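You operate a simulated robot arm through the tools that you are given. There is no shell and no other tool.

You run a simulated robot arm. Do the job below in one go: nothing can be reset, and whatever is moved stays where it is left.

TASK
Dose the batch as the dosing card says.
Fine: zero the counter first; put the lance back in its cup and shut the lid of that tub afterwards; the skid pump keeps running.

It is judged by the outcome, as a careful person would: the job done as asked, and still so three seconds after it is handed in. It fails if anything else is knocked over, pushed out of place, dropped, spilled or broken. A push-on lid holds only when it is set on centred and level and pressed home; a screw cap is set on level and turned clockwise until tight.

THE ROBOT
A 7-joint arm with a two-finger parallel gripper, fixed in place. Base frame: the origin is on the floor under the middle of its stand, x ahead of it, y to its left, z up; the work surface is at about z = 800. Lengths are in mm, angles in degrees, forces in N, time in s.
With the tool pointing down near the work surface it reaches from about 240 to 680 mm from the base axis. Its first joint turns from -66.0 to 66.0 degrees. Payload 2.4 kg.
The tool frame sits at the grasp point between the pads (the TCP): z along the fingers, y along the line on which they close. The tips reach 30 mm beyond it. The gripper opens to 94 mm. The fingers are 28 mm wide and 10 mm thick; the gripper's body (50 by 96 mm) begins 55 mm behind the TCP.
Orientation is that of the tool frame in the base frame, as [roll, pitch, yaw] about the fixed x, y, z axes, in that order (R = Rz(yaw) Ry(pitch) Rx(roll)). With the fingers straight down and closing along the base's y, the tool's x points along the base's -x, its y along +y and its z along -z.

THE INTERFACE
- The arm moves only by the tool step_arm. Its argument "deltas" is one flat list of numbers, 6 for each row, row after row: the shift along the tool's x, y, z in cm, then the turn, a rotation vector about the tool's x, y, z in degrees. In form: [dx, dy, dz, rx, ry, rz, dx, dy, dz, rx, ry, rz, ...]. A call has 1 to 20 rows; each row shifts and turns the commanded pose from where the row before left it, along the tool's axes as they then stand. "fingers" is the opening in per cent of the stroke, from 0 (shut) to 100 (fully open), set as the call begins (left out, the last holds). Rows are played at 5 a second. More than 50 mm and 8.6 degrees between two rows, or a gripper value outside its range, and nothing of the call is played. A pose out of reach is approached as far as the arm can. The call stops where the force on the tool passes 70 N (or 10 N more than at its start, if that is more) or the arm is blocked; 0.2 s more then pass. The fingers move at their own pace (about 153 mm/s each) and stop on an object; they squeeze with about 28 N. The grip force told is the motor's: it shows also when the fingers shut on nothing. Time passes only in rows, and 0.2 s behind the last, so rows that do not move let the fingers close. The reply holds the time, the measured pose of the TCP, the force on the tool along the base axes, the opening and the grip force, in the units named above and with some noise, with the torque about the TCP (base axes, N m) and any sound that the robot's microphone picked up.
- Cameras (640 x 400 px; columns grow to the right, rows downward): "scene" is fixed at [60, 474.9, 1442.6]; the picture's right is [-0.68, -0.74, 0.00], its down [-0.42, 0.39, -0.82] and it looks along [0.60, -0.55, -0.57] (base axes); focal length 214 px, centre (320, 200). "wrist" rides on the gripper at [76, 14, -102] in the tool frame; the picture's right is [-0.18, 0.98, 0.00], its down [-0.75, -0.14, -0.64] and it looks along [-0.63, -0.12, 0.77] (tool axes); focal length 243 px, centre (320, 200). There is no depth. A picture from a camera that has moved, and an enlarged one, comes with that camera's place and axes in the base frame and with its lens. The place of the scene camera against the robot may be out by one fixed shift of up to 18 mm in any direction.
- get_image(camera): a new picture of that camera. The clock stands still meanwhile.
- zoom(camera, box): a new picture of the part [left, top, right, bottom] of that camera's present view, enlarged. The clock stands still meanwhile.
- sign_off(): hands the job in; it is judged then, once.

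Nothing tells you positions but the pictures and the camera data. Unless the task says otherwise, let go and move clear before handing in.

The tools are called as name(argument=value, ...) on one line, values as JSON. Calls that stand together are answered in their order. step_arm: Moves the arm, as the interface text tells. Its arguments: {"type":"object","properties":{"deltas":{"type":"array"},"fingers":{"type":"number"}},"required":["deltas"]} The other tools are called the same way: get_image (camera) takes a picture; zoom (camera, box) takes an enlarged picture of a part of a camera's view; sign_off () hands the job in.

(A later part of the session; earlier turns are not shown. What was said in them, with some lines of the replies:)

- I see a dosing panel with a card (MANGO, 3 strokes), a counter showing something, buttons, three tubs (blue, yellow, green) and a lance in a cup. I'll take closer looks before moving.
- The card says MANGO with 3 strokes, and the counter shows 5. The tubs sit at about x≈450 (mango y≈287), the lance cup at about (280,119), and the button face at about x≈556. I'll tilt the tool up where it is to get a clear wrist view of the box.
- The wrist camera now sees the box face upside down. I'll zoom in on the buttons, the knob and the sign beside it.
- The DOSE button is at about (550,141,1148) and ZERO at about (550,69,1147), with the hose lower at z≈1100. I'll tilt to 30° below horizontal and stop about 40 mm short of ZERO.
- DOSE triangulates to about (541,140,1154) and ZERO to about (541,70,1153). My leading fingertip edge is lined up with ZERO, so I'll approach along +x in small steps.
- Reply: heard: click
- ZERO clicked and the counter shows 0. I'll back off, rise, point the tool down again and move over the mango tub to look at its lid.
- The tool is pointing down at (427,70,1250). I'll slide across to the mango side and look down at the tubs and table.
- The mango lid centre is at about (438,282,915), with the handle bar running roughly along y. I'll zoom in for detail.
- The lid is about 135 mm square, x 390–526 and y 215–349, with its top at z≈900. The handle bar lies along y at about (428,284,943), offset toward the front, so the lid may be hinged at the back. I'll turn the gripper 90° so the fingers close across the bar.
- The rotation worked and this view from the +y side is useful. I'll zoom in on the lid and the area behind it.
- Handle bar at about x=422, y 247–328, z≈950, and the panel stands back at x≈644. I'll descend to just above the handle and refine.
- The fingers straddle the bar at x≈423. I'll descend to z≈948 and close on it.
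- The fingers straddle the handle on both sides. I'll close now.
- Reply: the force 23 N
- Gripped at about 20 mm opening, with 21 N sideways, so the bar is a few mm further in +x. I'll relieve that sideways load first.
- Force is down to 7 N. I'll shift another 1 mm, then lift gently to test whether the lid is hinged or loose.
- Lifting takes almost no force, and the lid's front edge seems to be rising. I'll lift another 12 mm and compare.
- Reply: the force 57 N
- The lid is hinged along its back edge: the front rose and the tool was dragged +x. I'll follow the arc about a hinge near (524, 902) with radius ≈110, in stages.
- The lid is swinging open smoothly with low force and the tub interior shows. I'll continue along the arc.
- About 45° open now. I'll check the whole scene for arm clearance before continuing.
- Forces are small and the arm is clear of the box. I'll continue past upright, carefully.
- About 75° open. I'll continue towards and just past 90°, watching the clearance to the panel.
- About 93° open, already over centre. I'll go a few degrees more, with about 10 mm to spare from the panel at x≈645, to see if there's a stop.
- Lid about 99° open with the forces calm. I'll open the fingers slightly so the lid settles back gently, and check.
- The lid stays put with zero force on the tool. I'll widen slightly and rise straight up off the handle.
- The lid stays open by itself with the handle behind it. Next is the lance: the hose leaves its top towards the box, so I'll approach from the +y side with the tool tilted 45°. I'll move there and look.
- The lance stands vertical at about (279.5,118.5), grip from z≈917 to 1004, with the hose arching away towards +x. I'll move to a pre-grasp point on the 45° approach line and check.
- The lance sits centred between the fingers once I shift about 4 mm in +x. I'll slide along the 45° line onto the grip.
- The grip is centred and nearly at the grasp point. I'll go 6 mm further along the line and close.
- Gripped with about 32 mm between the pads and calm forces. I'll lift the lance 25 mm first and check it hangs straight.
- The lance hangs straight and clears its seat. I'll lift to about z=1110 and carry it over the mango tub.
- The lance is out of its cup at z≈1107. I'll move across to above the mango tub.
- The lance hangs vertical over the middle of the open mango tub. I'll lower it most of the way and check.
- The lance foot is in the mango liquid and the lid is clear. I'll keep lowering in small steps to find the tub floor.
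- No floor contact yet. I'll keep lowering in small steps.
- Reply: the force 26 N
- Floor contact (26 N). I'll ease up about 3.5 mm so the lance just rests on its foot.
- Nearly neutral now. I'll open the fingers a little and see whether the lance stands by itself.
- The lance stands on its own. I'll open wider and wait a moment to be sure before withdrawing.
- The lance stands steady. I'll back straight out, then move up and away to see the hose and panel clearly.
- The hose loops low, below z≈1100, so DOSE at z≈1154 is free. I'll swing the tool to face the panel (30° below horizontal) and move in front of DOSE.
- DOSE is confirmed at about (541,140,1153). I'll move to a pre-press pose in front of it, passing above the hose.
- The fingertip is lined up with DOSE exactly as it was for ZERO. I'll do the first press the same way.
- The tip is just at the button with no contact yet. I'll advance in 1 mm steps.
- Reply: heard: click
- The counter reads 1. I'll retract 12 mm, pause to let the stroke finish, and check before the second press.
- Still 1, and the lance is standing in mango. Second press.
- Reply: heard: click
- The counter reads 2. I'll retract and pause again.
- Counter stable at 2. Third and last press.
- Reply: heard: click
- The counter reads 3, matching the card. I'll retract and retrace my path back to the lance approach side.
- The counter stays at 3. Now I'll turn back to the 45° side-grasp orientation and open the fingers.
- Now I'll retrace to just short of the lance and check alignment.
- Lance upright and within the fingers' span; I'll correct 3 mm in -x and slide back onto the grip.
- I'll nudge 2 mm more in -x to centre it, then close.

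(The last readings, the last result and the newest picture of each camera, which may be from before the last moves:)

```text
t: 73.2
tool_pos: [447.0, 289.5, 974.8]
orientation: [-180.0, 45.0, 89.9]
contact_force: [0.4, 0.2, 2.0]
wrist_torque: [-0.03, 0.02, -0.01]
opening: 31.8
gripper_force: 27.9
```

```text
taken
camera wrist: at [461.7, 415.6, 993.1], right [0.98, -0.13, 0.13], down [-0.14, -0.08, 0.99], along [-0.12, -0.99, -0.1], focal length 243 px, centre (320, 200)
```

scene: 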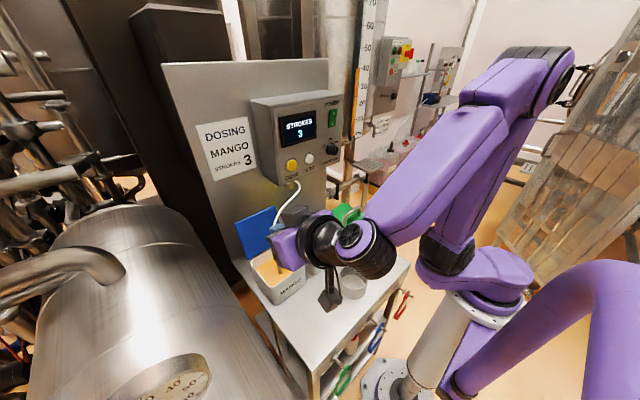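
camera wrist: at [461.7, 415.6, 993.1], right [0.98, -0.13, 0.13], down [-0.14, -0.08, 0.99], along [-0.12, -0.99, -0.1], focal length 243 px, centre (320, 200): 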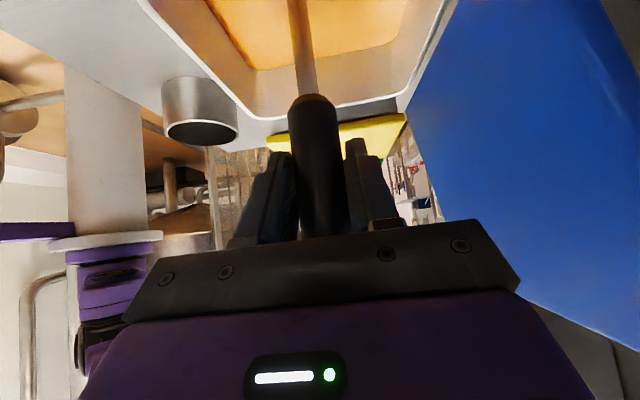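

Gripped again. I'll lift it straight up out of the mango and hold briefly over the tub to drain.

step_arm(deltas=[-0.7, 0, -0.7, 0, 0, 0, -1.5, 0, -1.5, 0, 0, 0, -1.91, 0, -1.91, 0, 0, 0, -1.91, 0, -1.91, 0, 0, 0, -1.91, 0, -1.91, 0, 0, 0, -1.62, 0, -1.62, 0, 0, 0, 0, 0, 0, 0, 0, 0, 0, 0, 0, 0, 0, 0, 0, 0, 0, 0, 0, 0, 0, 0, 0, 0, 0, 0, 0, 0, 0, 0, 0, 0])

zoom(camera="scene", box=[190, 160, 350, 310])

get_image(camera="wrist")

```text
t: 75.6
tool_pos: [445.5, 289.2, 1108.9]
orientation: [-180.0, 45.0, 90.0]
contact_force: [1.3, 0.4, -2.9]
wrist_torque: [0.0, -0.02, -0.01]
opening: 31.8
gripper_force: 28.7
```

```text
2.67 times, centred on (270, 235) of scene
camera zoom: at [60.1, 475.0, 1442.6], right [-0.68, -0.74, 0.0], down [-0.42, 0.39, -0.82], along [0.6, -0.55, -0.57], focal length 572 px, centre (453, 107)
```

zoom: 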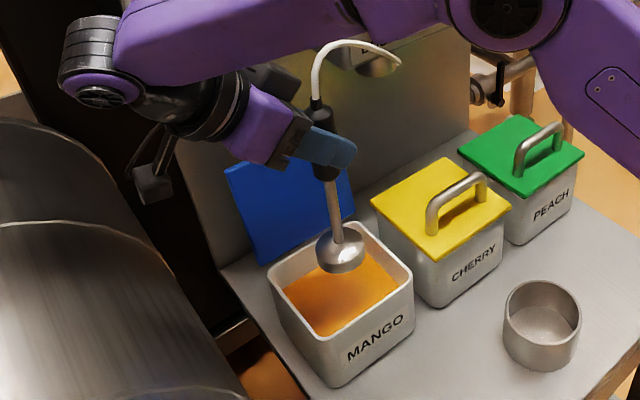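

```text
taken
camera wrist: at [460.7, 414.2, 1127.0], right [0.98, -0.13, 0.13], down [-0.14, -0.08, 0.99], along [-0.12, -0.99, -0.1], focal length 243 px, centre (320, 200)
```

wrist: 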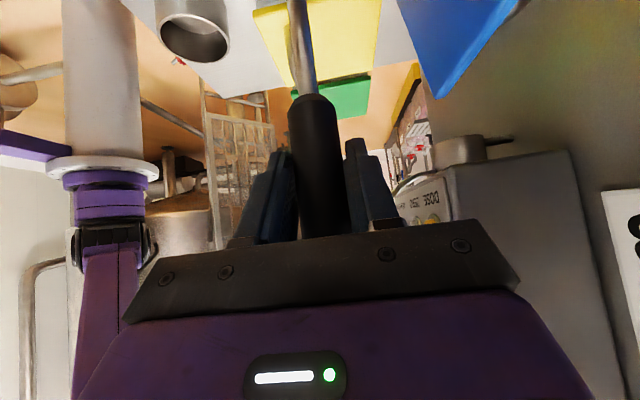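

The lance is out and hanging straight. I'll carry it back above its cup.

step_arm(deltas=[-1.4425, -2.029, 1.4425, 0, 0, 0, -1.4425, -2.029, 1.4425, 0, 0, 0, -1.4425, -2.029, 1.4425, 0, 0, 0, -1.4425, -2.029, 1.4425, 0, 0, 0, -1.4425, -2.029, 1.4425, 0, 0, 0, -1.4425, -2.029, 1.4425, 0, 0, 0, -1.4425, -2.029, 1.4425, 0, 0, 0, -1.4425, -2.029, 1.4425, 0, 0, 0, 0, 0, 0, 0, 0, 0])

get_image(camera="wrist")

zoom(camera="scene", box=[270, 160, 430, 310])

```text
t: 77.6
tool_pos: [281.6, 127.9, 1108.3]
orientation: [-180.0, 45.0, 89.9]
contact_force: [0.0, 0.0, -4.2]
wrist_torque: [0.04, -0.01, 0.0]
opening: 32.0
gripper_force: 27.6
```

```text
taken
camera wrist: at [296.6, 253.5, 1126.9], right [0.98, -0.13, 0.13], down [-0.14, -0.08, 0.99], along [-0.12, -0.99, -0.1], focal length 243 px, centre (320, 200)
```

wrist: 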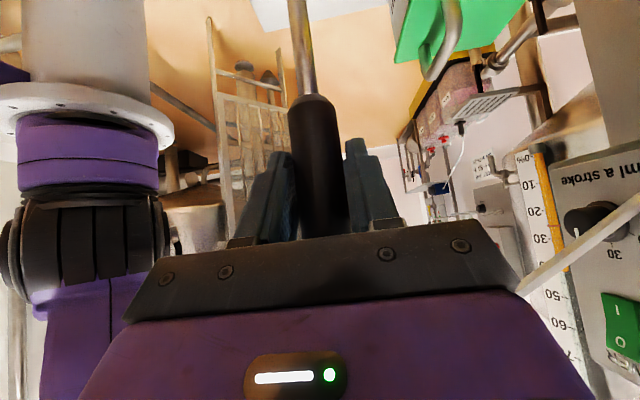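

```text
2.67 times, centred on (350, 235) of scene
camera zoom: at [60.0, 474.9, 1442.6], right [-0.68, -0.74, 0.0], down [-0.42, 0.39, -0.82], along [0.6, -0.55, -0.57], focal length 572 px, centre (240, 107)
```

zoom: 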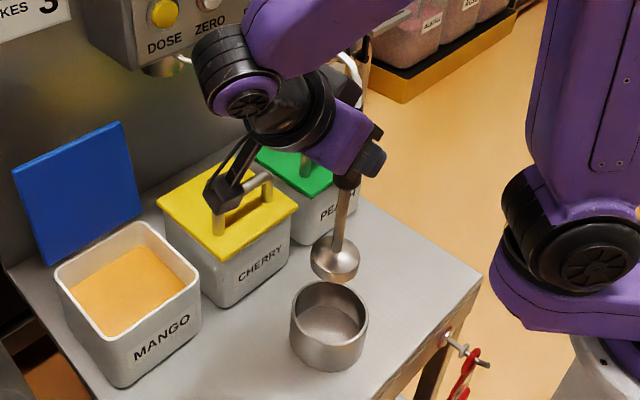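

By dead reckoning I'm back within about 2 mm of the original lance spot. I'll lower until the foot is just above the cup rim and verify.

step_arm(deltas=[1.8, 0, 1.8, 0, 0, 0, 1.8, 0, 1.8, 0, 0, 0, 1.8, 0, 1.8, 0, 0, 0, 0, 0, 0, 0, 0, 0])

get_image(camera="wrist")

zoom(camera="scene", box=[310, 220, 400, 310])

```text
t: 78.6
tool_pos: [280.8, 128.3, 1032.5]
orientation: [-180.0, 44.9, 89.8]
contact_force: [-0.2, 0.0, -3.6]
wrist_torque: [0.02, -0.01, -0.01]
opening: 31.6
gripper_force: 27.9
```

```text
taken
camera wrist: at [296.8, 254.3, 1051.3], right [0.98, -0.13, 0.13], down [-0.14, -0.08, 0.99], along [-0.12, -0.99, -0.1], focal length 243 px, centre (320, 200)
```

wrist: 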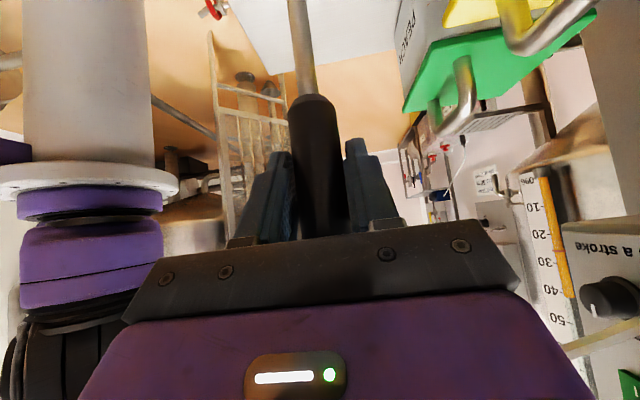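

```text
4.44 times, centred on (355, 265) of scene
camera zoom: at [60.0, 474.9, 1442.6], right [-0.68, -0.74, 0.0], down [-0.42, 0.39, -0.82], along [0.6, -0.55, -0.57], focal length 953 px, centre (164, -89)
```

zoom: 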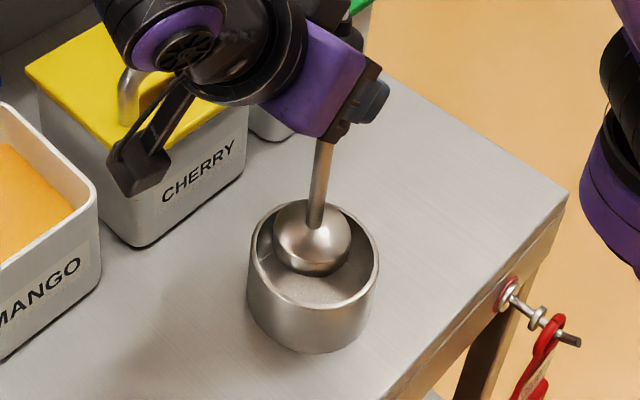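

The foot is over the cup opening. I'll lower another 16 mm and compare with the earlier 25 mm-lifted picture.

step_arm(deltas=[0.38, 0, 0.38, 0, 0, 0, 0.38, 0, 0.38, 0, 0, 0, 0.38, 0, 0.38, 0, 0, 0, 0, 0, 0, 0, 0, 0])

zoom(camera="scene", box=[310, 220, 400, 310])

```text
t: 79.6
tool_pos: [282.7, 127.0, 1015.9]
orientation: [180.0, 45.0, 89.9]
contact_force: [0.4, 0.3, -3.3]
wrist_torque: [0.02, 0.0, -0.04]
opening: 31.8
gripper_force: 27.7
```

```text
4.44 times, centred on (355, 265) of scene
camera zoom: at [60.0, 474.9, 1442.6], right [-0.68, -0.74, 0.0], down [-0.42, 0.39, -0.82], along [0.6, -0.55, -0.57], focal length 953 px, centre (164, -89)
```

zoom: 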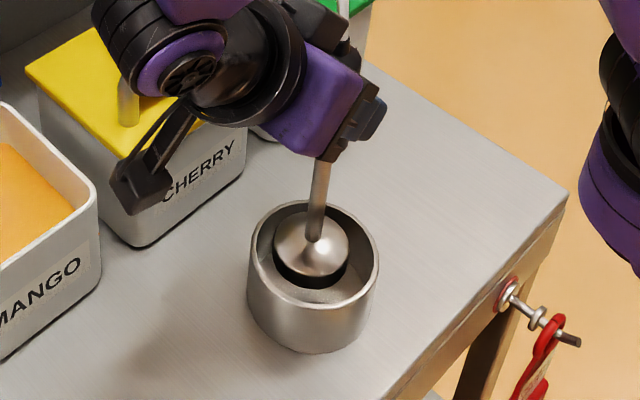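

The foot is going cleanly into the cup, well centred. I'll lower to just above the seat.

step_arm(deltas=[0.7, 0, 0.7, 0, 0, 0, 0.7, 0, 0.7, 0, 0, 0, 0.7, 0, 0.7, 0, 0, 0, 0.354, 0, 0.354, 0, 0, 0, 0, 0, 0, 0, 0, 0])

zoom(camera="scene", box=[310, 220, 400, 310])

```text
t: 80.8
tool_pos: [285.1, 126.8, 981.0]
orientation: [-179.9, 44.9, 89.9]
contact_force: [0.3, -0.1, -3.6]
wrist_torque: [-0.03, 0.03, 0.02]
opening: 31.6
gripper_force: 28.1
```

```text
4.44 times, centred on (355, 265) of scene
camera zoom: at [60.0, 474.9, 1442.6], right [-0.68, -0.74, 0.0], down [-0.42, 0.39, -0.82], along [0.6, -0.55, -0.57], focal length 953 px, centre (164, -89)
```

zoom: 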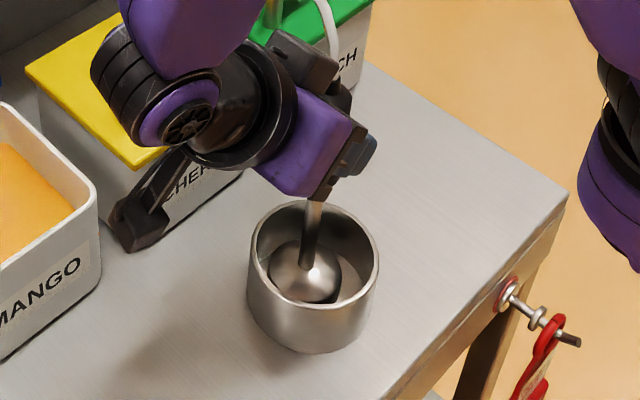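

Nearly seated. I'll feel for the cup floor in 2 mm steps.

step_arm(deltas=[0.141, 0, 0.141, 0, 0, 0, 0.141, 0, 0.141, 0, 0, 0, 0, 0, 0, 0, 0, 0])

```text
t: 81.6
tool_pos: [284.1, 126.9, 976.1]
orientation: [179.9, 45.0, 90.1]
contact_force: [0.3, 0.3, -3.8]
wrist_torque: [0.01, -0.03, 0.0]
opening: 31.7
gripper_force: 27.6
```

step_arm(deltas=[0.106, 0, 0.106, 0, 0, 0, 0, 0, 0, 0, 0, 0])

```text
t: 82.2
tool_pos: [283.5, 128.4, 974.7]
orientation: [-179.9, 45.1, 89.9]
contact_force: [0.6, -0.1, -3.7]
wrist_torque: [0.03, 0.0, 0.04]
opening: 31.6
gripper_force: 28.1
```

step_arm(deltas=[0.106, 0, 0.106, 0, 0, 0, 0, 0, 0, 0, 0, 0])

```text
t: 82.8
tool_pos: [283.1, 128.3, 974.4]
orientation: [180.0, 45.1, 89.9]
contact_force: [3.3, 4.0, 20.4]
wrist_torque: [0.37, -0.03, -0.03]
opening: 31.4
gripper_force: 28.5
```

Seated (20 N). I'll ease off about 1.2 mm and release gently.

step_arm(deltas=[-0.085, 0, -0.085, 0, 0, 0, 0, 0, 0, 0, 0, 0])

step_arm(deltas=[0, 0, 0, 0, 0, 0, 0, 0, 0, 0, 0, 0, 0, 0, 0, 0, 0, 0, 0, 0, 0, 0, 0, 0], fingers=42)

get_image(camera="wrist")

zoom(camera="scene", box=[310, 220, 400, 310])

```text
t: 83.4
tool_pos: [283.6, 127.7, 974.3]
orientation: [-179.9, 45.0, 89.9]
contact_force: [-0.4, -0.1, -3.4]
wrist_torque: [0.0, 0.03, 0.02]
opening: 32.0
gripper_force: 28.2
```

```text
t: 84.4
tool_pos: [282.7, 129.1, 976.2]
orientation: [-179.9, 45.0, 89.9]
contact_force: [0.0, 0.2, 0.0]
wrist_torque: [-0.02, 0.0, 0.02]
opening: 39.4
gripper_force: 0.0
```

```text
taken
camera wrist: at [298.3, 253.6, 993.7], right [0.98, -0.13, 0.13], down [-0.14, -0.08, 0.99], along [-0.12, -0.99, -0.1], focal length 243 px, centre (320, 200)
```

wrist: 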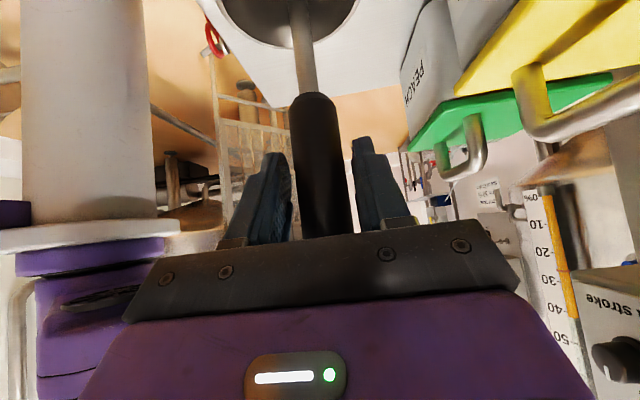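

```text
4.44 times, centred on (355, 265) of scene
camera zoom: at [60.0, 474.9, 1442.6], right [-0.68, -0.74, 0.0], down [-0.42, 0.39, -0.82], along [0.6, -0.55, -0.57], focal length 953 px, centre (164, -89)
```

zoom: 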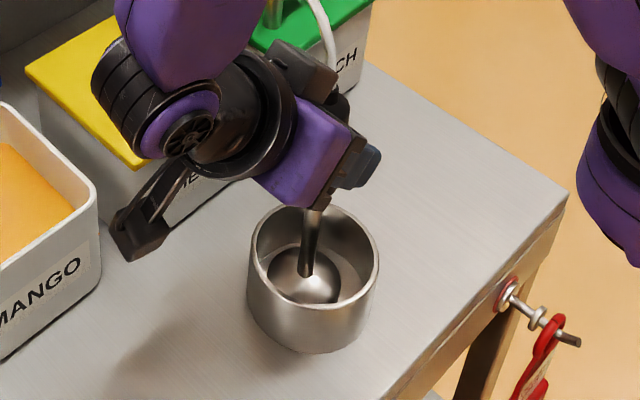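

The lance is standing in its cup. I'll open fully clear, wait, then back out along the approach line.

step_arm(deltas=[0, 0, 0, 0, 0, 0, 0, 0, 0, 0, 0, 0, 0, 0, 0, 0, 0, 0], fingers=65)

get_image(camera="wrist")

```text
t: 85.2
tool_pos: [283.1, 126.4, 974.4]
orientation: [180.0, 45.0, 89.8]
contact_force: [-0.2, -0.3, -0.5]
wrist_torque: [0.01, -0.01, -0.01]
opening: 61.3
gripper_force: 0.0
```

```text
taken
camera wrist: at [298.3, 253.5, 993.7], right [0.98, -0.13, 0.13], down [-0.14, -0.08, 0.99], along [-0.12, -0.99, -0.1], focal length 243 px, centre (320, 200)
```

wrist: 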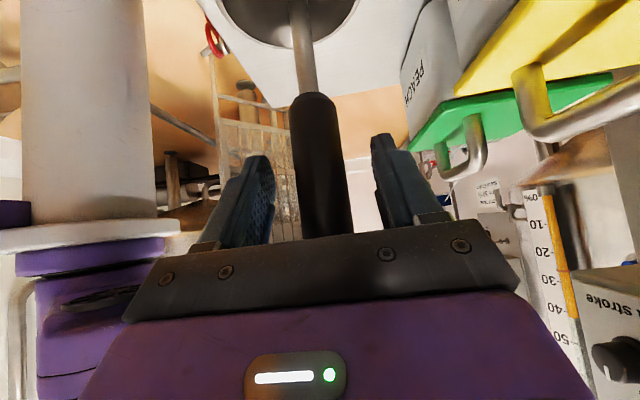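

Clear on both sides. I'll back out along the 45° line to a safe spot.

step_arm(deltas=[0, 0, -1.5, 0, 0, 0, 0, 0, -2.5, 0, 0, 0, 0, 0, -3, 0, 0, 0, 0, 0, -3.5, 0, 0, 0, 0, 0, -3.5, 0, 0, 0, 0, 0, -4, 0, 0, 0, 0, 0, -4, 0, 0, 0, 0, 0, 0, 0, 0, 0])

get_image(camera="scene")

get_image(camera="wrist")

```text
t: 87.0
tool_pos: [283.6, 281.7, 1129.4]
orientation: [179.9, 44.9, 90.0]
contact_force: [-0.5, 0.6, -0.5]
wrist_torque: [0.02, 0.0, 0.0]
opening: 61.1
gripper_force: 0.1
```

```text
taken
```

scene: 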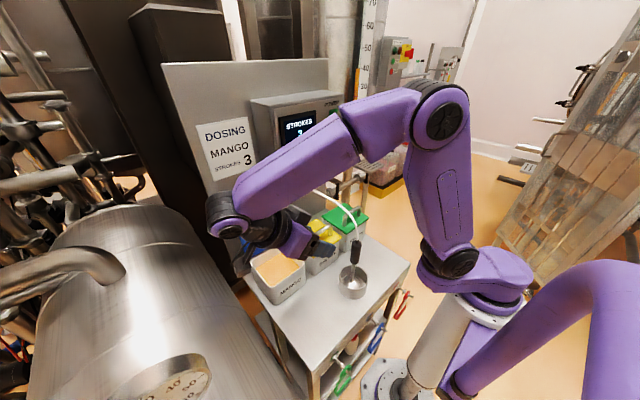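

```text
taken
camera wrist: at [298.2, 408.5, 1148.5], right [0.98, -0.13, 0.13], down [-0.14, -0.08, 0.99], along [-0.12, -0.99, -0.1], focal length 243 px, centre (320, 200)
```

wrist: 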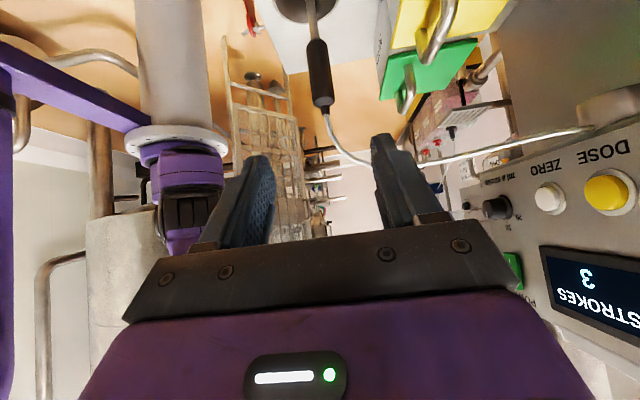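

The lance is upright in its cup and the counter shows 3. Now I'll go back tool-down above the open lid's handle to swing the lid shut along the same arc.

step_arm(deltas=[0, 0, 0, 0, 7.5, 0, 0, 0, 0, 0, 7.5, 0, 0, 0, 0, 0, 7.5, 0, 0, 0, 0, 0, 7.5, 0, 0, 0, 0, 0, 7.5, 0, 0, 0, 0, 0, 7.5, 0, 0, 0, -2.1, 0, 0, 0, 0.075, 4.33, 0.3, 0, 0, 0, 0.075, 4.33, 0.3, 0, 0, 0, 0.075, 4.33, 0.3, 0, 0, 0, 0.075, 4.33, 0.3, 0, 0, 0, 0.075, 4.33, 0.3, 0, 0, 0, 0.075, 4.33, 0.3, 0, 0, 0, 0.075, 4.33, 0.3, 0, 0, 0, 0, 0, 0, 0, 0, 0], fingers=42)

get_image(camera="wrist")

get_image(camera="scene")

```text
t: 90.2
tool_pos: [586.4, 284.2, 1131.3]
orientation: [-179.8, 0.0, 90.1]
contact_force: [0.7, 0.2, 0.0]
wrist_torque: [0.05, -0.02, -0.02]
opening: 39.5
gripper_force: 0.1
```

```text
taken
camera wrist: at [601.2, 359.3, 1233.3], right [0.98, -0.18, 0.0], down [-0.14, -0.75, 0.64], along [-0.12, -0.63, -0.77], focal length 243 px, centre (320, 200)
```

wrist: 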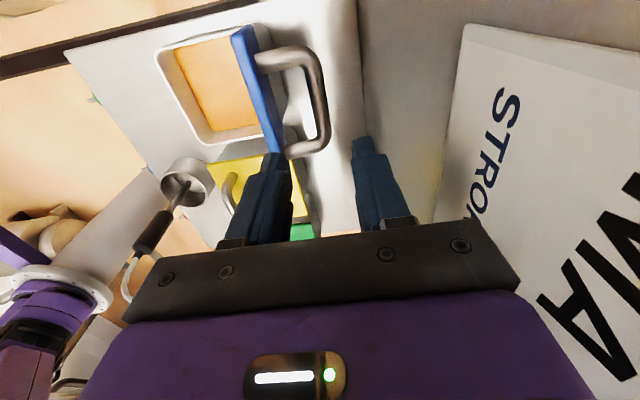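

```text
taken
```

scene: 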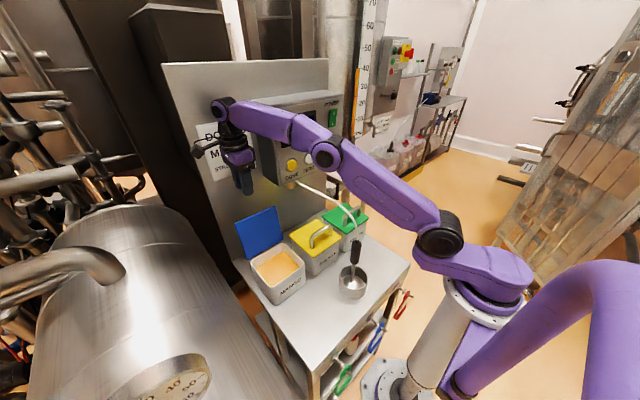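

The lid is still standing open. I'll descend to just above the handle and compare with the earlier view.

step_arm(deltas=[0, 0, 3.3, 0, 0, 0, 0, 0, 3.3, 0, 0, 0, 0, 0, 0, 0, 0, 0])

get_image(camera="wrist")

```text
t: 91.0
tool_pos: [584.9, 284.9, 1065.0]
orientation: [180.0, 0.0, 90.1]
contact_force: [-0.2, 1.0, -0.2]
wrist_torque: [0.0, 0.0, 0.0]
opening: 39.4
gripper_force: 0.1
```

```text
taken
camera wrist: at [600.0, 361.1, 1168.3], right [0.98, -0.18, 0.0], down [-0.14, -0.75, 0.64], along [-0.12, -0.63, -0.77], focal length 243 px, centre (320, 200)
```

wrist: 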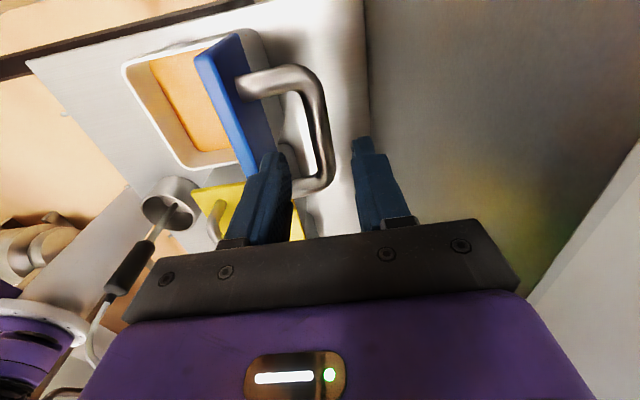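

The handle is where I left it and lies between the fingers. I'll descend onto it.

step_arm(deltas=[0, 0.12, 2, 0, 0, 0, 0, 0, 2, 0, 0, 0, 0, 0, 1.5, 0, 0, 0, 0, 0, 1.4, 0, 0, 0, 0, 0, 0, 0, 0, 0])

get_image(camera="wrist")

```text
t: 92.2
tool_pos: [587.4, 286.1, 996.5]
orientation: [-180.0, 0.0, 89.9]
contact_force: [-0.3, -0.2, -0.8]
wrist_torque: [0.03, 0.01, 0.02]
opening: 39.6
gripper_force: 0.0
```

```text
taken
camera wrist: at [602.1, 362.3, 1098.5], right [0.98, -0.18, 0.0], down [-0.14, -0.75, 0.64], along [-0.12, -0.63, -0.77], focal length 243 px, centre (320, 200)
```

wrist: 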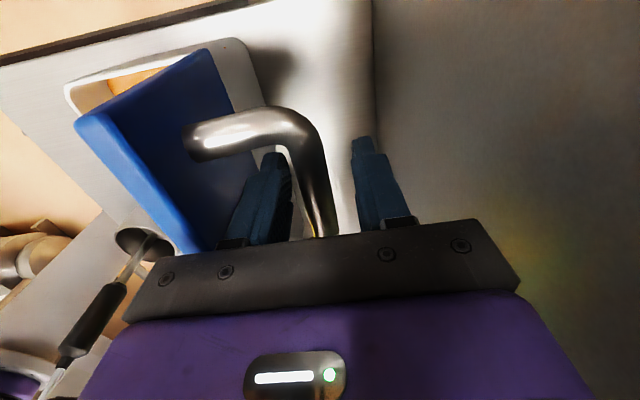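

Straddling the bar again. I'll close on it.

step_arm(deltas=[0, 0, 0, 0, 0, 0, 0, 0, 0, 0, 0, 0, 0, 0, 0, 0, 0, 0], fingers=0)

```text
t: 93.0
tool_pos: [586.6, 286.9, 996.4]
orientation: [-179.9, -0.1, 90.1]
contact_force: [-3.1, -0.5, -5.6]
wrist_torque: [0.11, -0.07, -0.02]
opening: 19.9
gripper_force: 44.3
```

Gripped with small forces. I'll reverse the arc in stages.

step_arm(deltas=[0, -0.33, -0.22, 0, 0, 0, 0, -0.33, -0.2, 0, 0, 0, 0, -0.34, -0.18, 0, 0, 0, 0, -0.53, -0.25, 0, 0, 0, 0, -0.53, -0.24, 0, 0, 0, 0, -0.55, -0.2, 0, 0, 0, 0, -0.56, -0.19, 0, 0, 0, 0, -0.57, -0.13, 0, 0, 0, 0, -0.58, -0.13, 0, 0, 0, 0, 0, 0, 0, 0, 0])

zoom(camera="scene", box=[190, 120, 370, 300])

```text
t: 95.2
tool_pos: [544.5, 287.4, 1014.2]
orientation: [179.8, -0.1, 89.8]
contact_force: [7.1, -7.3, 30.2]
wrist_torque: [0.15, -0.08, 0.1]
opening: 19.8
gripper_force: 44.3
```

```text
2.22 times, centred on (280, 210) of scene
camera zoom: at [59.7, 474.4, 1442.8], right [-0.68, -0.74, 0.0], down [-0.42, 0.39, -0.82], along [0.6, -0.55, -0.57], focal length 477 px, centre (409, 178)
```

zoom: 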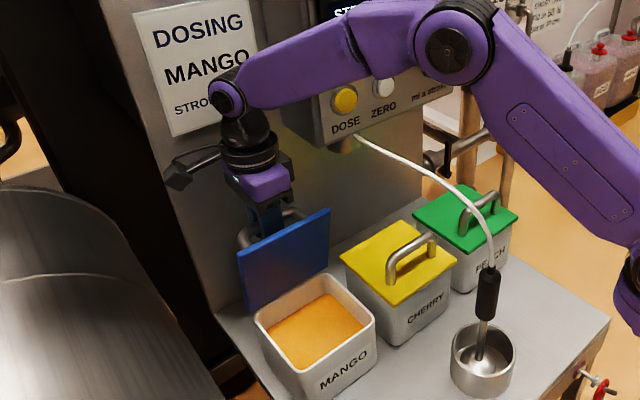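

30 N upward: the re-grip sits slightly differently on the bar. I'll raise 1.5 mm to relieve it.

step_arm(deltas=[0, 0, -0.15, 0, 0, 0, 0, 0, 0, 0, 0, 0])

```text
t: 95.8
tool_pos: [543.4, 286.0, 1014.2]
orientation: [-180.0, 0.0, 90.0]
contact_force: [5.4, -10.4, 21.6]
wrist_torque: [0.72, -0.09, -0.01]
opening: 19.6
gripper_force: 45.2
```

step_arm(deltas=[0, 0, -0.15, 0, 0, 0, 0, 0, -0.15, 0, 0, 0, 0, 0, 0, 0, 0, 0])

```text
t: 96.6
tool_pos: [543.3, 286.4, 1014.9]
orientation: [-179.4, 0.3, 89.9]
contact_force: [-2.2, -14.3, -13.3]
wrist_torque: [0.76, -0.05, -0.02]
opening: 20.0
gripper_force: 44.8
```

Relieved. I'll trim slightly and continue the arc downward.

step_arm(deltas=[-0.15, 0, 0.1, 0, 0, 0, 0, -0.58, -0.07, 0, 0, 0, 0, -0.58, -0.07, 0, 0, 0, 0, -0.59, -0.01, 0, 0, 0, 0, -0.58, -0.01, 0, 0, 0, 0, 0, 0, 0, 0, 0])

```text
t: 98.0
tool_pos: [521.1, 287.2, 1018.9]
orientation: [180.0, 0.0, 90.0]
contact_force: [1.3, -5.0, -22.2]
wrist_torque: [-0.08, -0.16, 0.06]
opening: 19.7
gripper_force: 44.9
```

The pull has reversed, so I'll lower 2.5 mm and continue.

step_arm(deltas=[0, 0, 0.25, 0, 0, 0, 0, -0.59, 0.05, 0, 0, 0, 0, -0.58, 0.05, 0, 0, 0, 0, 0, 0, 0, 0, 0])

zoom(camera="scene", box=[190, 120, 370, 300])

```text
t: 99.0
tool_pos: [509.7, 287.4, 1019.0]
orientation: [179.8, -0.1, 90.0]
contact_force: [1.8, -3.4, 9.3]
wrist_torque: [0.56, -0.21, 0.03]
opening: 19.8
gripper_force: 45.1
```

```text
2.22 times, centred on (280, 210) of scene
camera zoom: at [59.9, 474.7, 1442.7], right [-0.68, -0.74, 0.0], down [-0.42, 0.39, -0.82], along [0.6, -0.55, -0.57], focal length 477 px, centre (409, 178)
```

zoom: 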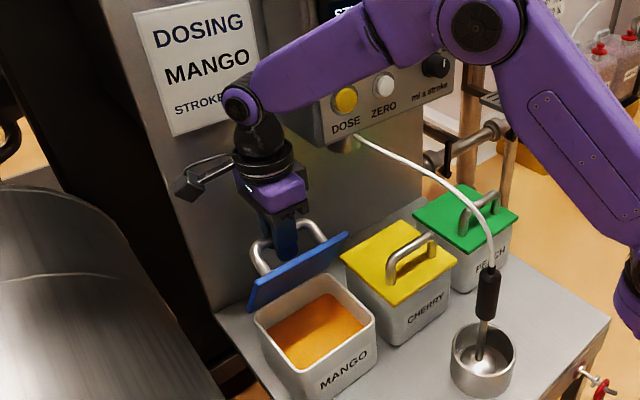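

Forces are moderate and the lid is swinging down. Continuing.

step_arm(deltas=[0, -0.57, 0.05, 0, 0, 0, 0, -0.58, 0.11, 0, 0, 0, 0, -0.56, 0.17, 0, 0, 0, 0, -0.56, 0.18, 0, 0, 0, 0, 0, 0, 0, 0, 0])

```text
t: 100.2
tool_pos: [486.1, 286.7, 1011.2]
orientation: [-179.8, 0.0, 90.0]
contact_force: [-4.8, -0.2, 12.1]
wrist_torque: [-0.02, -0.07, -0.05]
opening: 19.7
gripper_force: 44.7
```

step_arm(deltas=[0, -0.54, 0.14, 0, 0, 0, 0, -0.54, 0.23, 0, 0, 0, 0, -0.51, 0.28, 0, 0, 0, 0, -0.52, 0.29, 0, 0, 0, 0, 0, 0, 0, 0, 0])

zoom(camera="scene", box=[210, 160, 370, 300])

```text
t: 101.4
tool_pos: [463.3, 286.5, 1000.1]
orientation: [-180.0, 0.0, 90.0]
contact_force: [6.5, 7.5, -7.9]
wrist_torque: [0.37, -0.09, 0.06]
opening: 19.7
gripper_force: 44.9
```

```text
2.86 times, centred on (290, 230) of scene
camera zoom: at [60.3, 475.2, 1442.5], right [-0.68, -0.74, 0.0], down [-0.42, 0.39, -0.82], along [0.6, -0.55, -0.57], focal length 613 px, centre (406, 114)
```

zoom: 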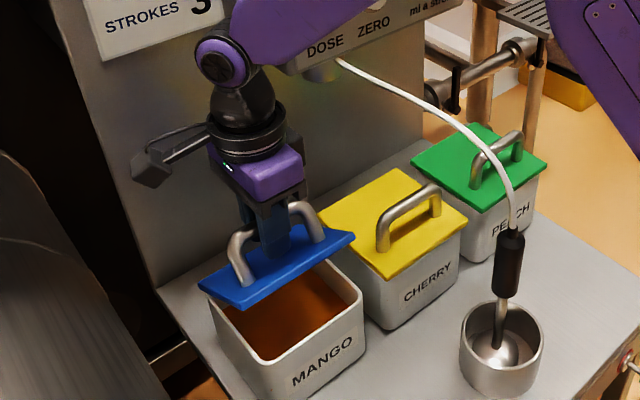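

step_arm(deltas=[0, -0.45, 0.38, 0, 0, 0, 0, -0.46, 0.38, 0, 0, 0, 0, -0.39, 0.44, 0, 0, 0, 0, -0.39, 0.44, 0, 0, 0, 0, 0, 0, 0, 0, 0])

```text
t: 102.6
tool_pos: [446.3, 287.2, 984.9]
orientation: [-179.9, 0.1, 90.0]
contact_force: [-21.3, -6.9, 24.3]
wrist_torque: [0.29, -0.15, -0.03]
opening: 19.9
gripper_force: 45.4
```

Outward force of about 32 N; I'll ease outward 3 mm then continue.

step_arm(deltas=[0, -0.25, -0.2, 0, 0, 0, 0, 0, 0, 0, 0, 0])

```text
t: 103.2
tool_pos: [447.4, 286.3, 985.9]
orientation: [179.9, 0.0, 89.9]
contact_force: [3.8, 5.4, -8.5]
wrist_torque: [-0.63, 0.26, 0.07]
opening: 19.6
gripper_force: 44.5
```

step_arm(deltas=[0, -0.38, 0.42, 0, 0, 0, 0, -0.38, 0.42, 0, 0, 0, 0, -0.34, 0.46, 0, 0, 0, 0, 0, 0, 0, 0, 0])

zoom(camera="scene", box=[220, 210, 340, 310])

```text
t: 104.2
tool_pos: [435.3, 287.1, 973.4]
orientation: [180.0, 0.0, 90.1]
contact_force: [0.8, 5.8, 2.8]
wrist_torque: [0.4, -0.26, -0.01]
opening: 19.7
gripper_force: 45.0
```

```text
4.00 times, centred on (280, 260) of scene
camera zoom: at [60.0, 475.1, 1442.6], right [-0.68, -0.74, 0.0], down [-0.42, 0.39, -0.82], along [0.6, -0.55, -0.57], focal length 858 px, centre (480, -40)
```

zoom: 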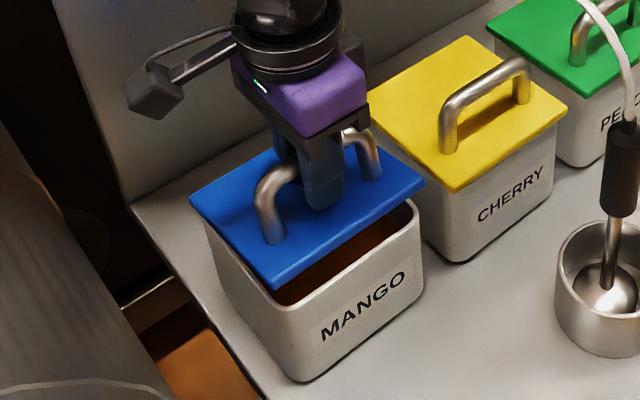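

About 13° left. I'll lower the front edge gently towards closed.

step_arm(deltas=[0, -0.26, 0.38, 0, 0, 0, 0, -0.26, 0.38, 0, 0, 0, 0, -0.25, 0.37, 0, 0, 0, 0, -0.19, 0.36, 0, 0, 0, 0, 0, 0, 0, 0, 0])

zoom(camera="scene", box=[220, 210, 340, 310])

```text
t: 105.4
tool_pos: [427.3, 286.8, 959.4]
orientation: [-180.0, 0.0, 89.9]
contact_force: [5.9, 11.0, -2.1]
wrist_torque: [0.24, -0.13, 0.04]
opening: 19.6
gripper_force: 44.8
```

```text
4.00 times, centred on (280, 260) of scene
camera zoom: at [60.2, 475.2, 1442.5], right [-0.68, -0.74, 0.0], down [-0.42, 0.39, -0.82], along [0.6, -0.55, -0.57], focal length 858 px, centre (480, -40)
```

zoom: 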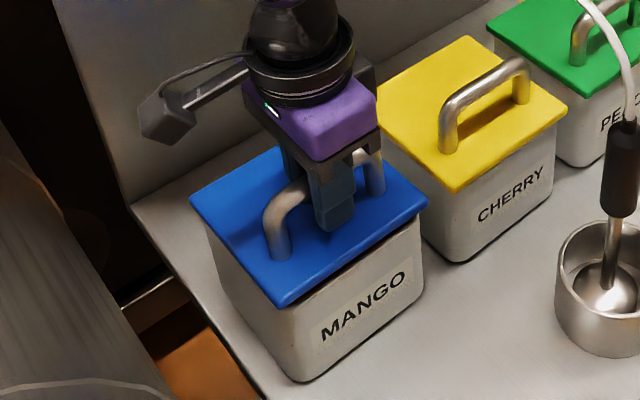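

Almost shut. I'll lower the last few mm until the lid seats on the rim.

step_arm(deltas=[0, -0.14, 0.28, 0, 0, 0, 0, -0.1, 0.2, 0, 0, 0, 0, 0, 0, 0, 0, 0])

zoom(camera="scene", box=[220, 210, 340, 310])

```text
t: 106.2
tool_pos: [423.1, 286.6, 953.2]
orientation: [179.9, -0.1, 90.0]
contact_force: [10.5, 12.0, -5.5]
wrist_torque: [-0.07, -0.09, 0.05]
opening: 19.9
gripper_force: 45.1
```

```text
4.00 times, centred on (280, 260) of scene
camera zoom: at [60.3, 475.3, 1442.5], right [-0.68, -0.74, 0.0], down [-0.42, 0.39, -0.82], along [0.6, -0.55, -0.57], focal length 858 px, centre (480, -40)
```

zoom: 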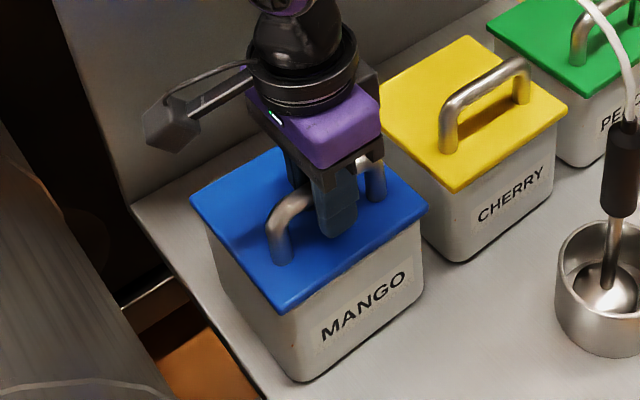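

Visually almost fully shut. I'll press down in 1.5 mm steps until I feel the seat.

step_arm(deltas=[0, 0, 0.15, 0, 0, 0, 0, 0, 0.15, 0, 0, 0, 0, 0, 0, 0, 0, 0])

```text
t: 107.0
tool_pos: [422.9, 285.4, 951.9]
orientation: [179.8, -0.2, 90.1]
contact_force: [2.6, 6.2, 25.6]
wrist_torque: [-0.25, -0.08, 0.02]
opening: 19.8
gripper_force: 44.9
```

Seated: 26 N pushing back. A slightly firmer press, then I'll ease off and release.

step_arm(deltas=[0, 0, 0.15, 0, 0, 0, 0, 0, 0, 0, 0, 0])

step_arm(deltas=[0, 0, -0.3, 0, 0, 0, 0, 0, 0, 0, 0, 0])

step_arm(deltas=[0, 0, 0, 0, 0, 0, 0, 0, 0, 0, 0, 0, 0, 0, 0, 0, 0, 0], fingers=45)

get_image(camera="wrist")

zoom(camera="scene", box=[220, 210, 340, 310])

```text
t: 107.6
tool_pos: [422.9, 286.4, 952.5]
orientation: [179.8, 0.0, 90.0]
contact_force: [-7.3, 0.5, 41.8]
wrist_torque: [-0.05, -0.02, -0.03]
opening: 19.9
gripper_force: 45.0
```

```text
t: 108.2
tool_pos: [422.6, 285.0, 953.4]
orientation: [-180.0, 0.0, 89.9]
contact_force: [5.9, 6.5, 4.8]
wrist_torque: [0.77, 0.06, 0.06]
opening: 19.8
gripper_force: 44.8
```

```text
t: 109.0
tool_pos: [422.2, 285.7, 952.9]
orientation: [-180.0, 0.0, 90.0]
contact_force: [0.0, -0.3, -0.7]
wrist_torque: [-0.03, 0.01, 0.07]
opening: 42.6
gripper_force: 0.0
```

```text
taken
camera wrist: at [437.8, 362.1, 1055.0], right [0.98, -0.18, 0.0], down [-0.14, -0.75, 0.64], along [-0.12, -0.63, -0.77], focal length 243 px, centre (320, 200)
```

wrist: 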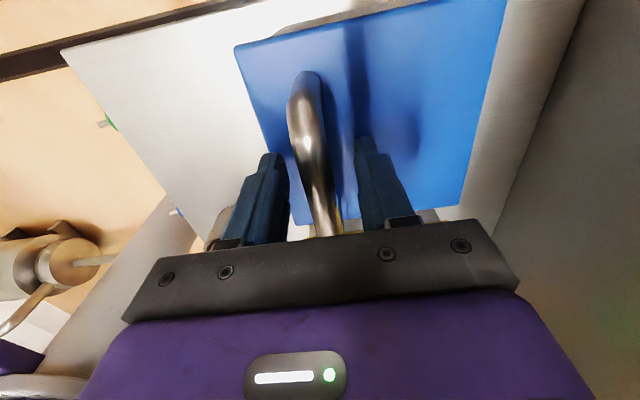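

```text
4.00 times, centred on (280, 260) of scene
camera zoom: at [60.0, 474.9, 1442.6], right [-0.68, -0.74, 0.0], down [-0.42, 0.39, -0.82], along [0.6, -0.55, -0.57], focal length 858 px, centre (480, -40)
```

zoom: 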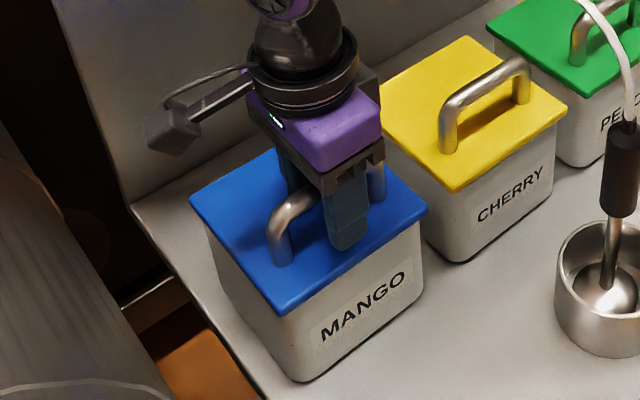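

The lid is shut and the fingers are free of the bar. I'll rise straight up and move clear.

step_arm(deltas=[0, 0.1, -1, 0, 0, 0, 0, 0, -2, 0, 0, 0, 0, 0, -3, 0, 0, 0, 0, 0, -4, 0, 0, 0, 0, 0, -4, 0, 0, 0, 0, 0, -4, 0, 0, 0, 0, 0, -4, 0, 0, 0, 0, 0, 0, 0, 0, 0])

get_image(camera="wrist")

get_image(camera="scene")

zoom(camera="scene", box=[220, 200, 420, 310])

```text
t: 110.8
tool_pos: [423.8, 289.1, 1175.5]
orientation: [180.0, 0.0, 90.0]
contact_force: [0.3, -0.3, 0.0]
wrist_torque: [0.02, 0.0, -0.02]
opening: 42.3
gripper_force: 0.1
```

```text
taken
camera wrist: at [438.8, 364.5, 1278.1], right [0.98, -0.18, 0.0], down [-0.14, -0.75, 0.64], along [-0.12, -0.63, -0.77], focal length 243 px, centre (320, 200)
```

wrist: 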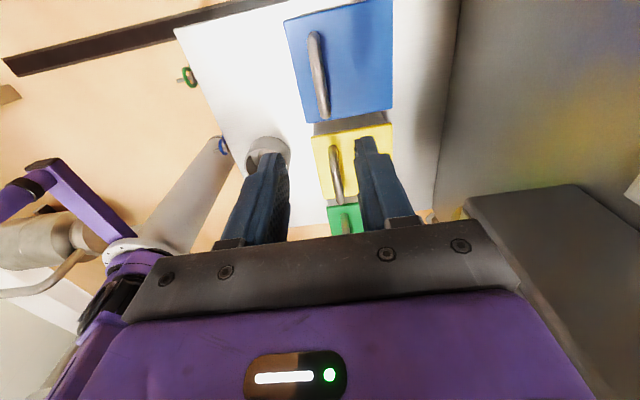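

```text
taken
```

scene: 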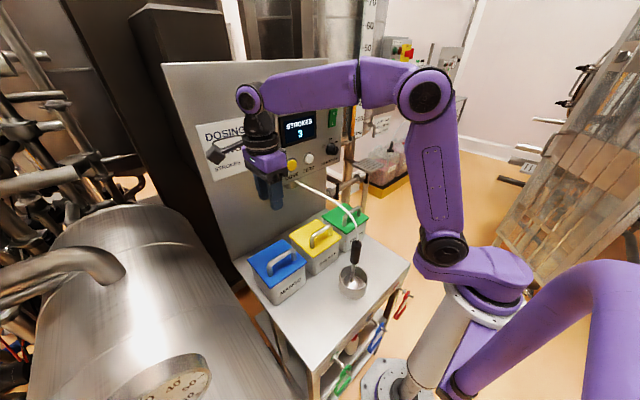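

```text
3.20 times, centred on (320, 255) of scene
camera zoom: at [60.0, 474.9, 1442.6], right [-0.68, -0.74, 0.0], down [-0.42, 0.39, -0.82], along [0.6, -0.55, -0.57], focal length 686 px, centre (320, 24)
```

zoom: 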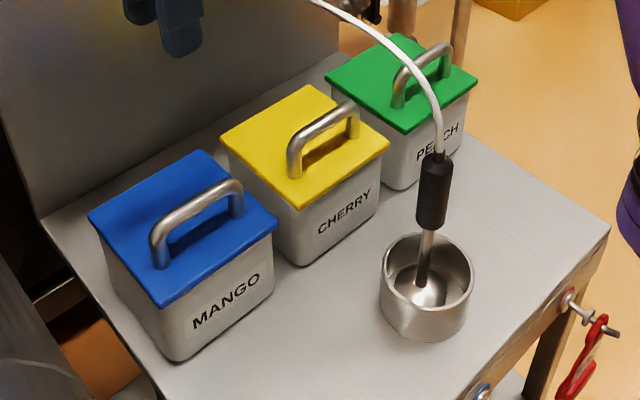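

Everything looks back in place: lid down, lance in its cup, counter at 3. I'll move further clear and do a final comparison with the starting picture.

step_arm(deltas=[-2, -3, -2, 0, 0, 0, -2, -3, -2, 0, 0, 0, -2, -3, -2, 0, 0, 0, 0, 0, 0, 0, 0, 0, 0, 0, 0, 0, 0, 0, 0, 0, 0, 0, 0, 0])

zoom(camera="scene", box=[225, 220, 345, 310])

zoom(camera="scene", box=[190, 80, 350, 200])

zoom(camera="scene", box=[310, 200, 430, 310])

```text
t: 112.2
tool_pos: [336.0, 227.4, 1232.7]
orientation: [-180.0, 0.1, 90.0]
contact_force: [-0.6, -0.1, 0.8]
wrist_torque: [0.0, -0.02, -0.02]
opening: 42.2
gripper_force: 0.0
```

```text
4.44 times, centred on (285, 265) of scene
camera zoom: at [60.0, 474.9, 1442.6], right [-0.68, -0.74, 0.0], down [-0.42, 0.39, -0.82], along [0.6, -0.55, -0.57], focal length 953 px, centre (476, -89)
```

zoom: 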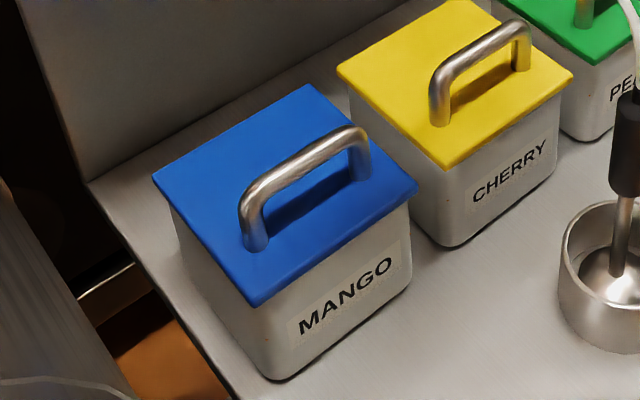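

```text
3.33 times, centred on (270, 140) of scene
camera zoom: at [60.0, 474.9, 1442.6], right [-0.68, -0.74, 0.0], down [-0.42, 0.39, -0.82], along [0.6, -0.55, -0.57], focal length 715 px, centre (487, 400)
```

zoom: 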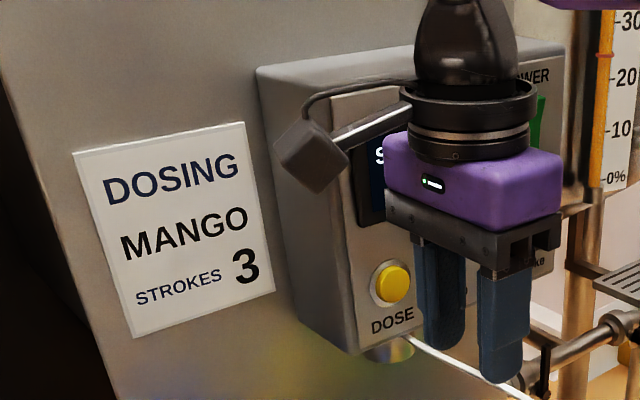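

```text
3.64 times, centred on (370, 255) of scene
camera zoom: at [60.0, 474.9, 1442.6], right [-0.68, -0.74, 0.0], down [-0.42, 0.39, -0.82], along [0.6, -0.55, -0.57], focal length 780 px, centre (138, 0)
```

zoom: 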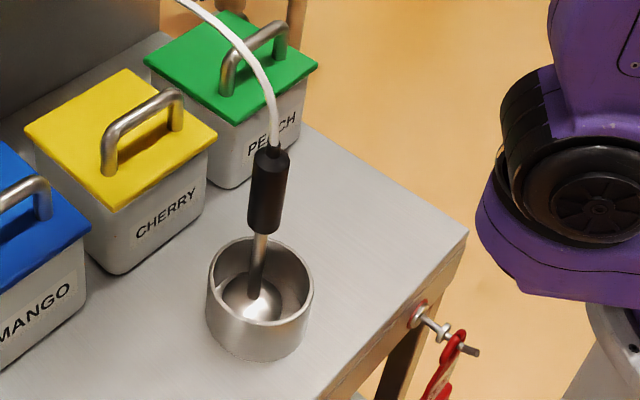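

The final pictures match the start: the mango lid sits exactly as it did before, and the lance stands upright in its cup. The counter showed 3 strokes after zeroing, the POWER switch and dose knob are untouched, and the arm is clear. Handing in.

sign_off()

```text
The job is handed in.
```

The batch is dosed as the card says: 3 strokes of mango, with the counter zeroed first and reading 3 afterwards.

- **Counter:** it showed 5 at the start. I pressed ZERO and saw 0, then pressed DOSE three times with the lance standing in the mango tub. The count rose by one each time.
- **Lance:** it is back upright in its cup. It sits a little to one side of where it started.
- **Mango lid:** it turned out to be hinged at the back. I swung it down and pressed it shut, and it looks the same as it did at the start.
- **Pump:** I did not touch the POWER switch, the ml-a-stroke knob or the skid's controls. I have no separate check that the skid pump is running.

Nothing was knocked, dropped or spilled in any picture I took. The arm is clear of everything.
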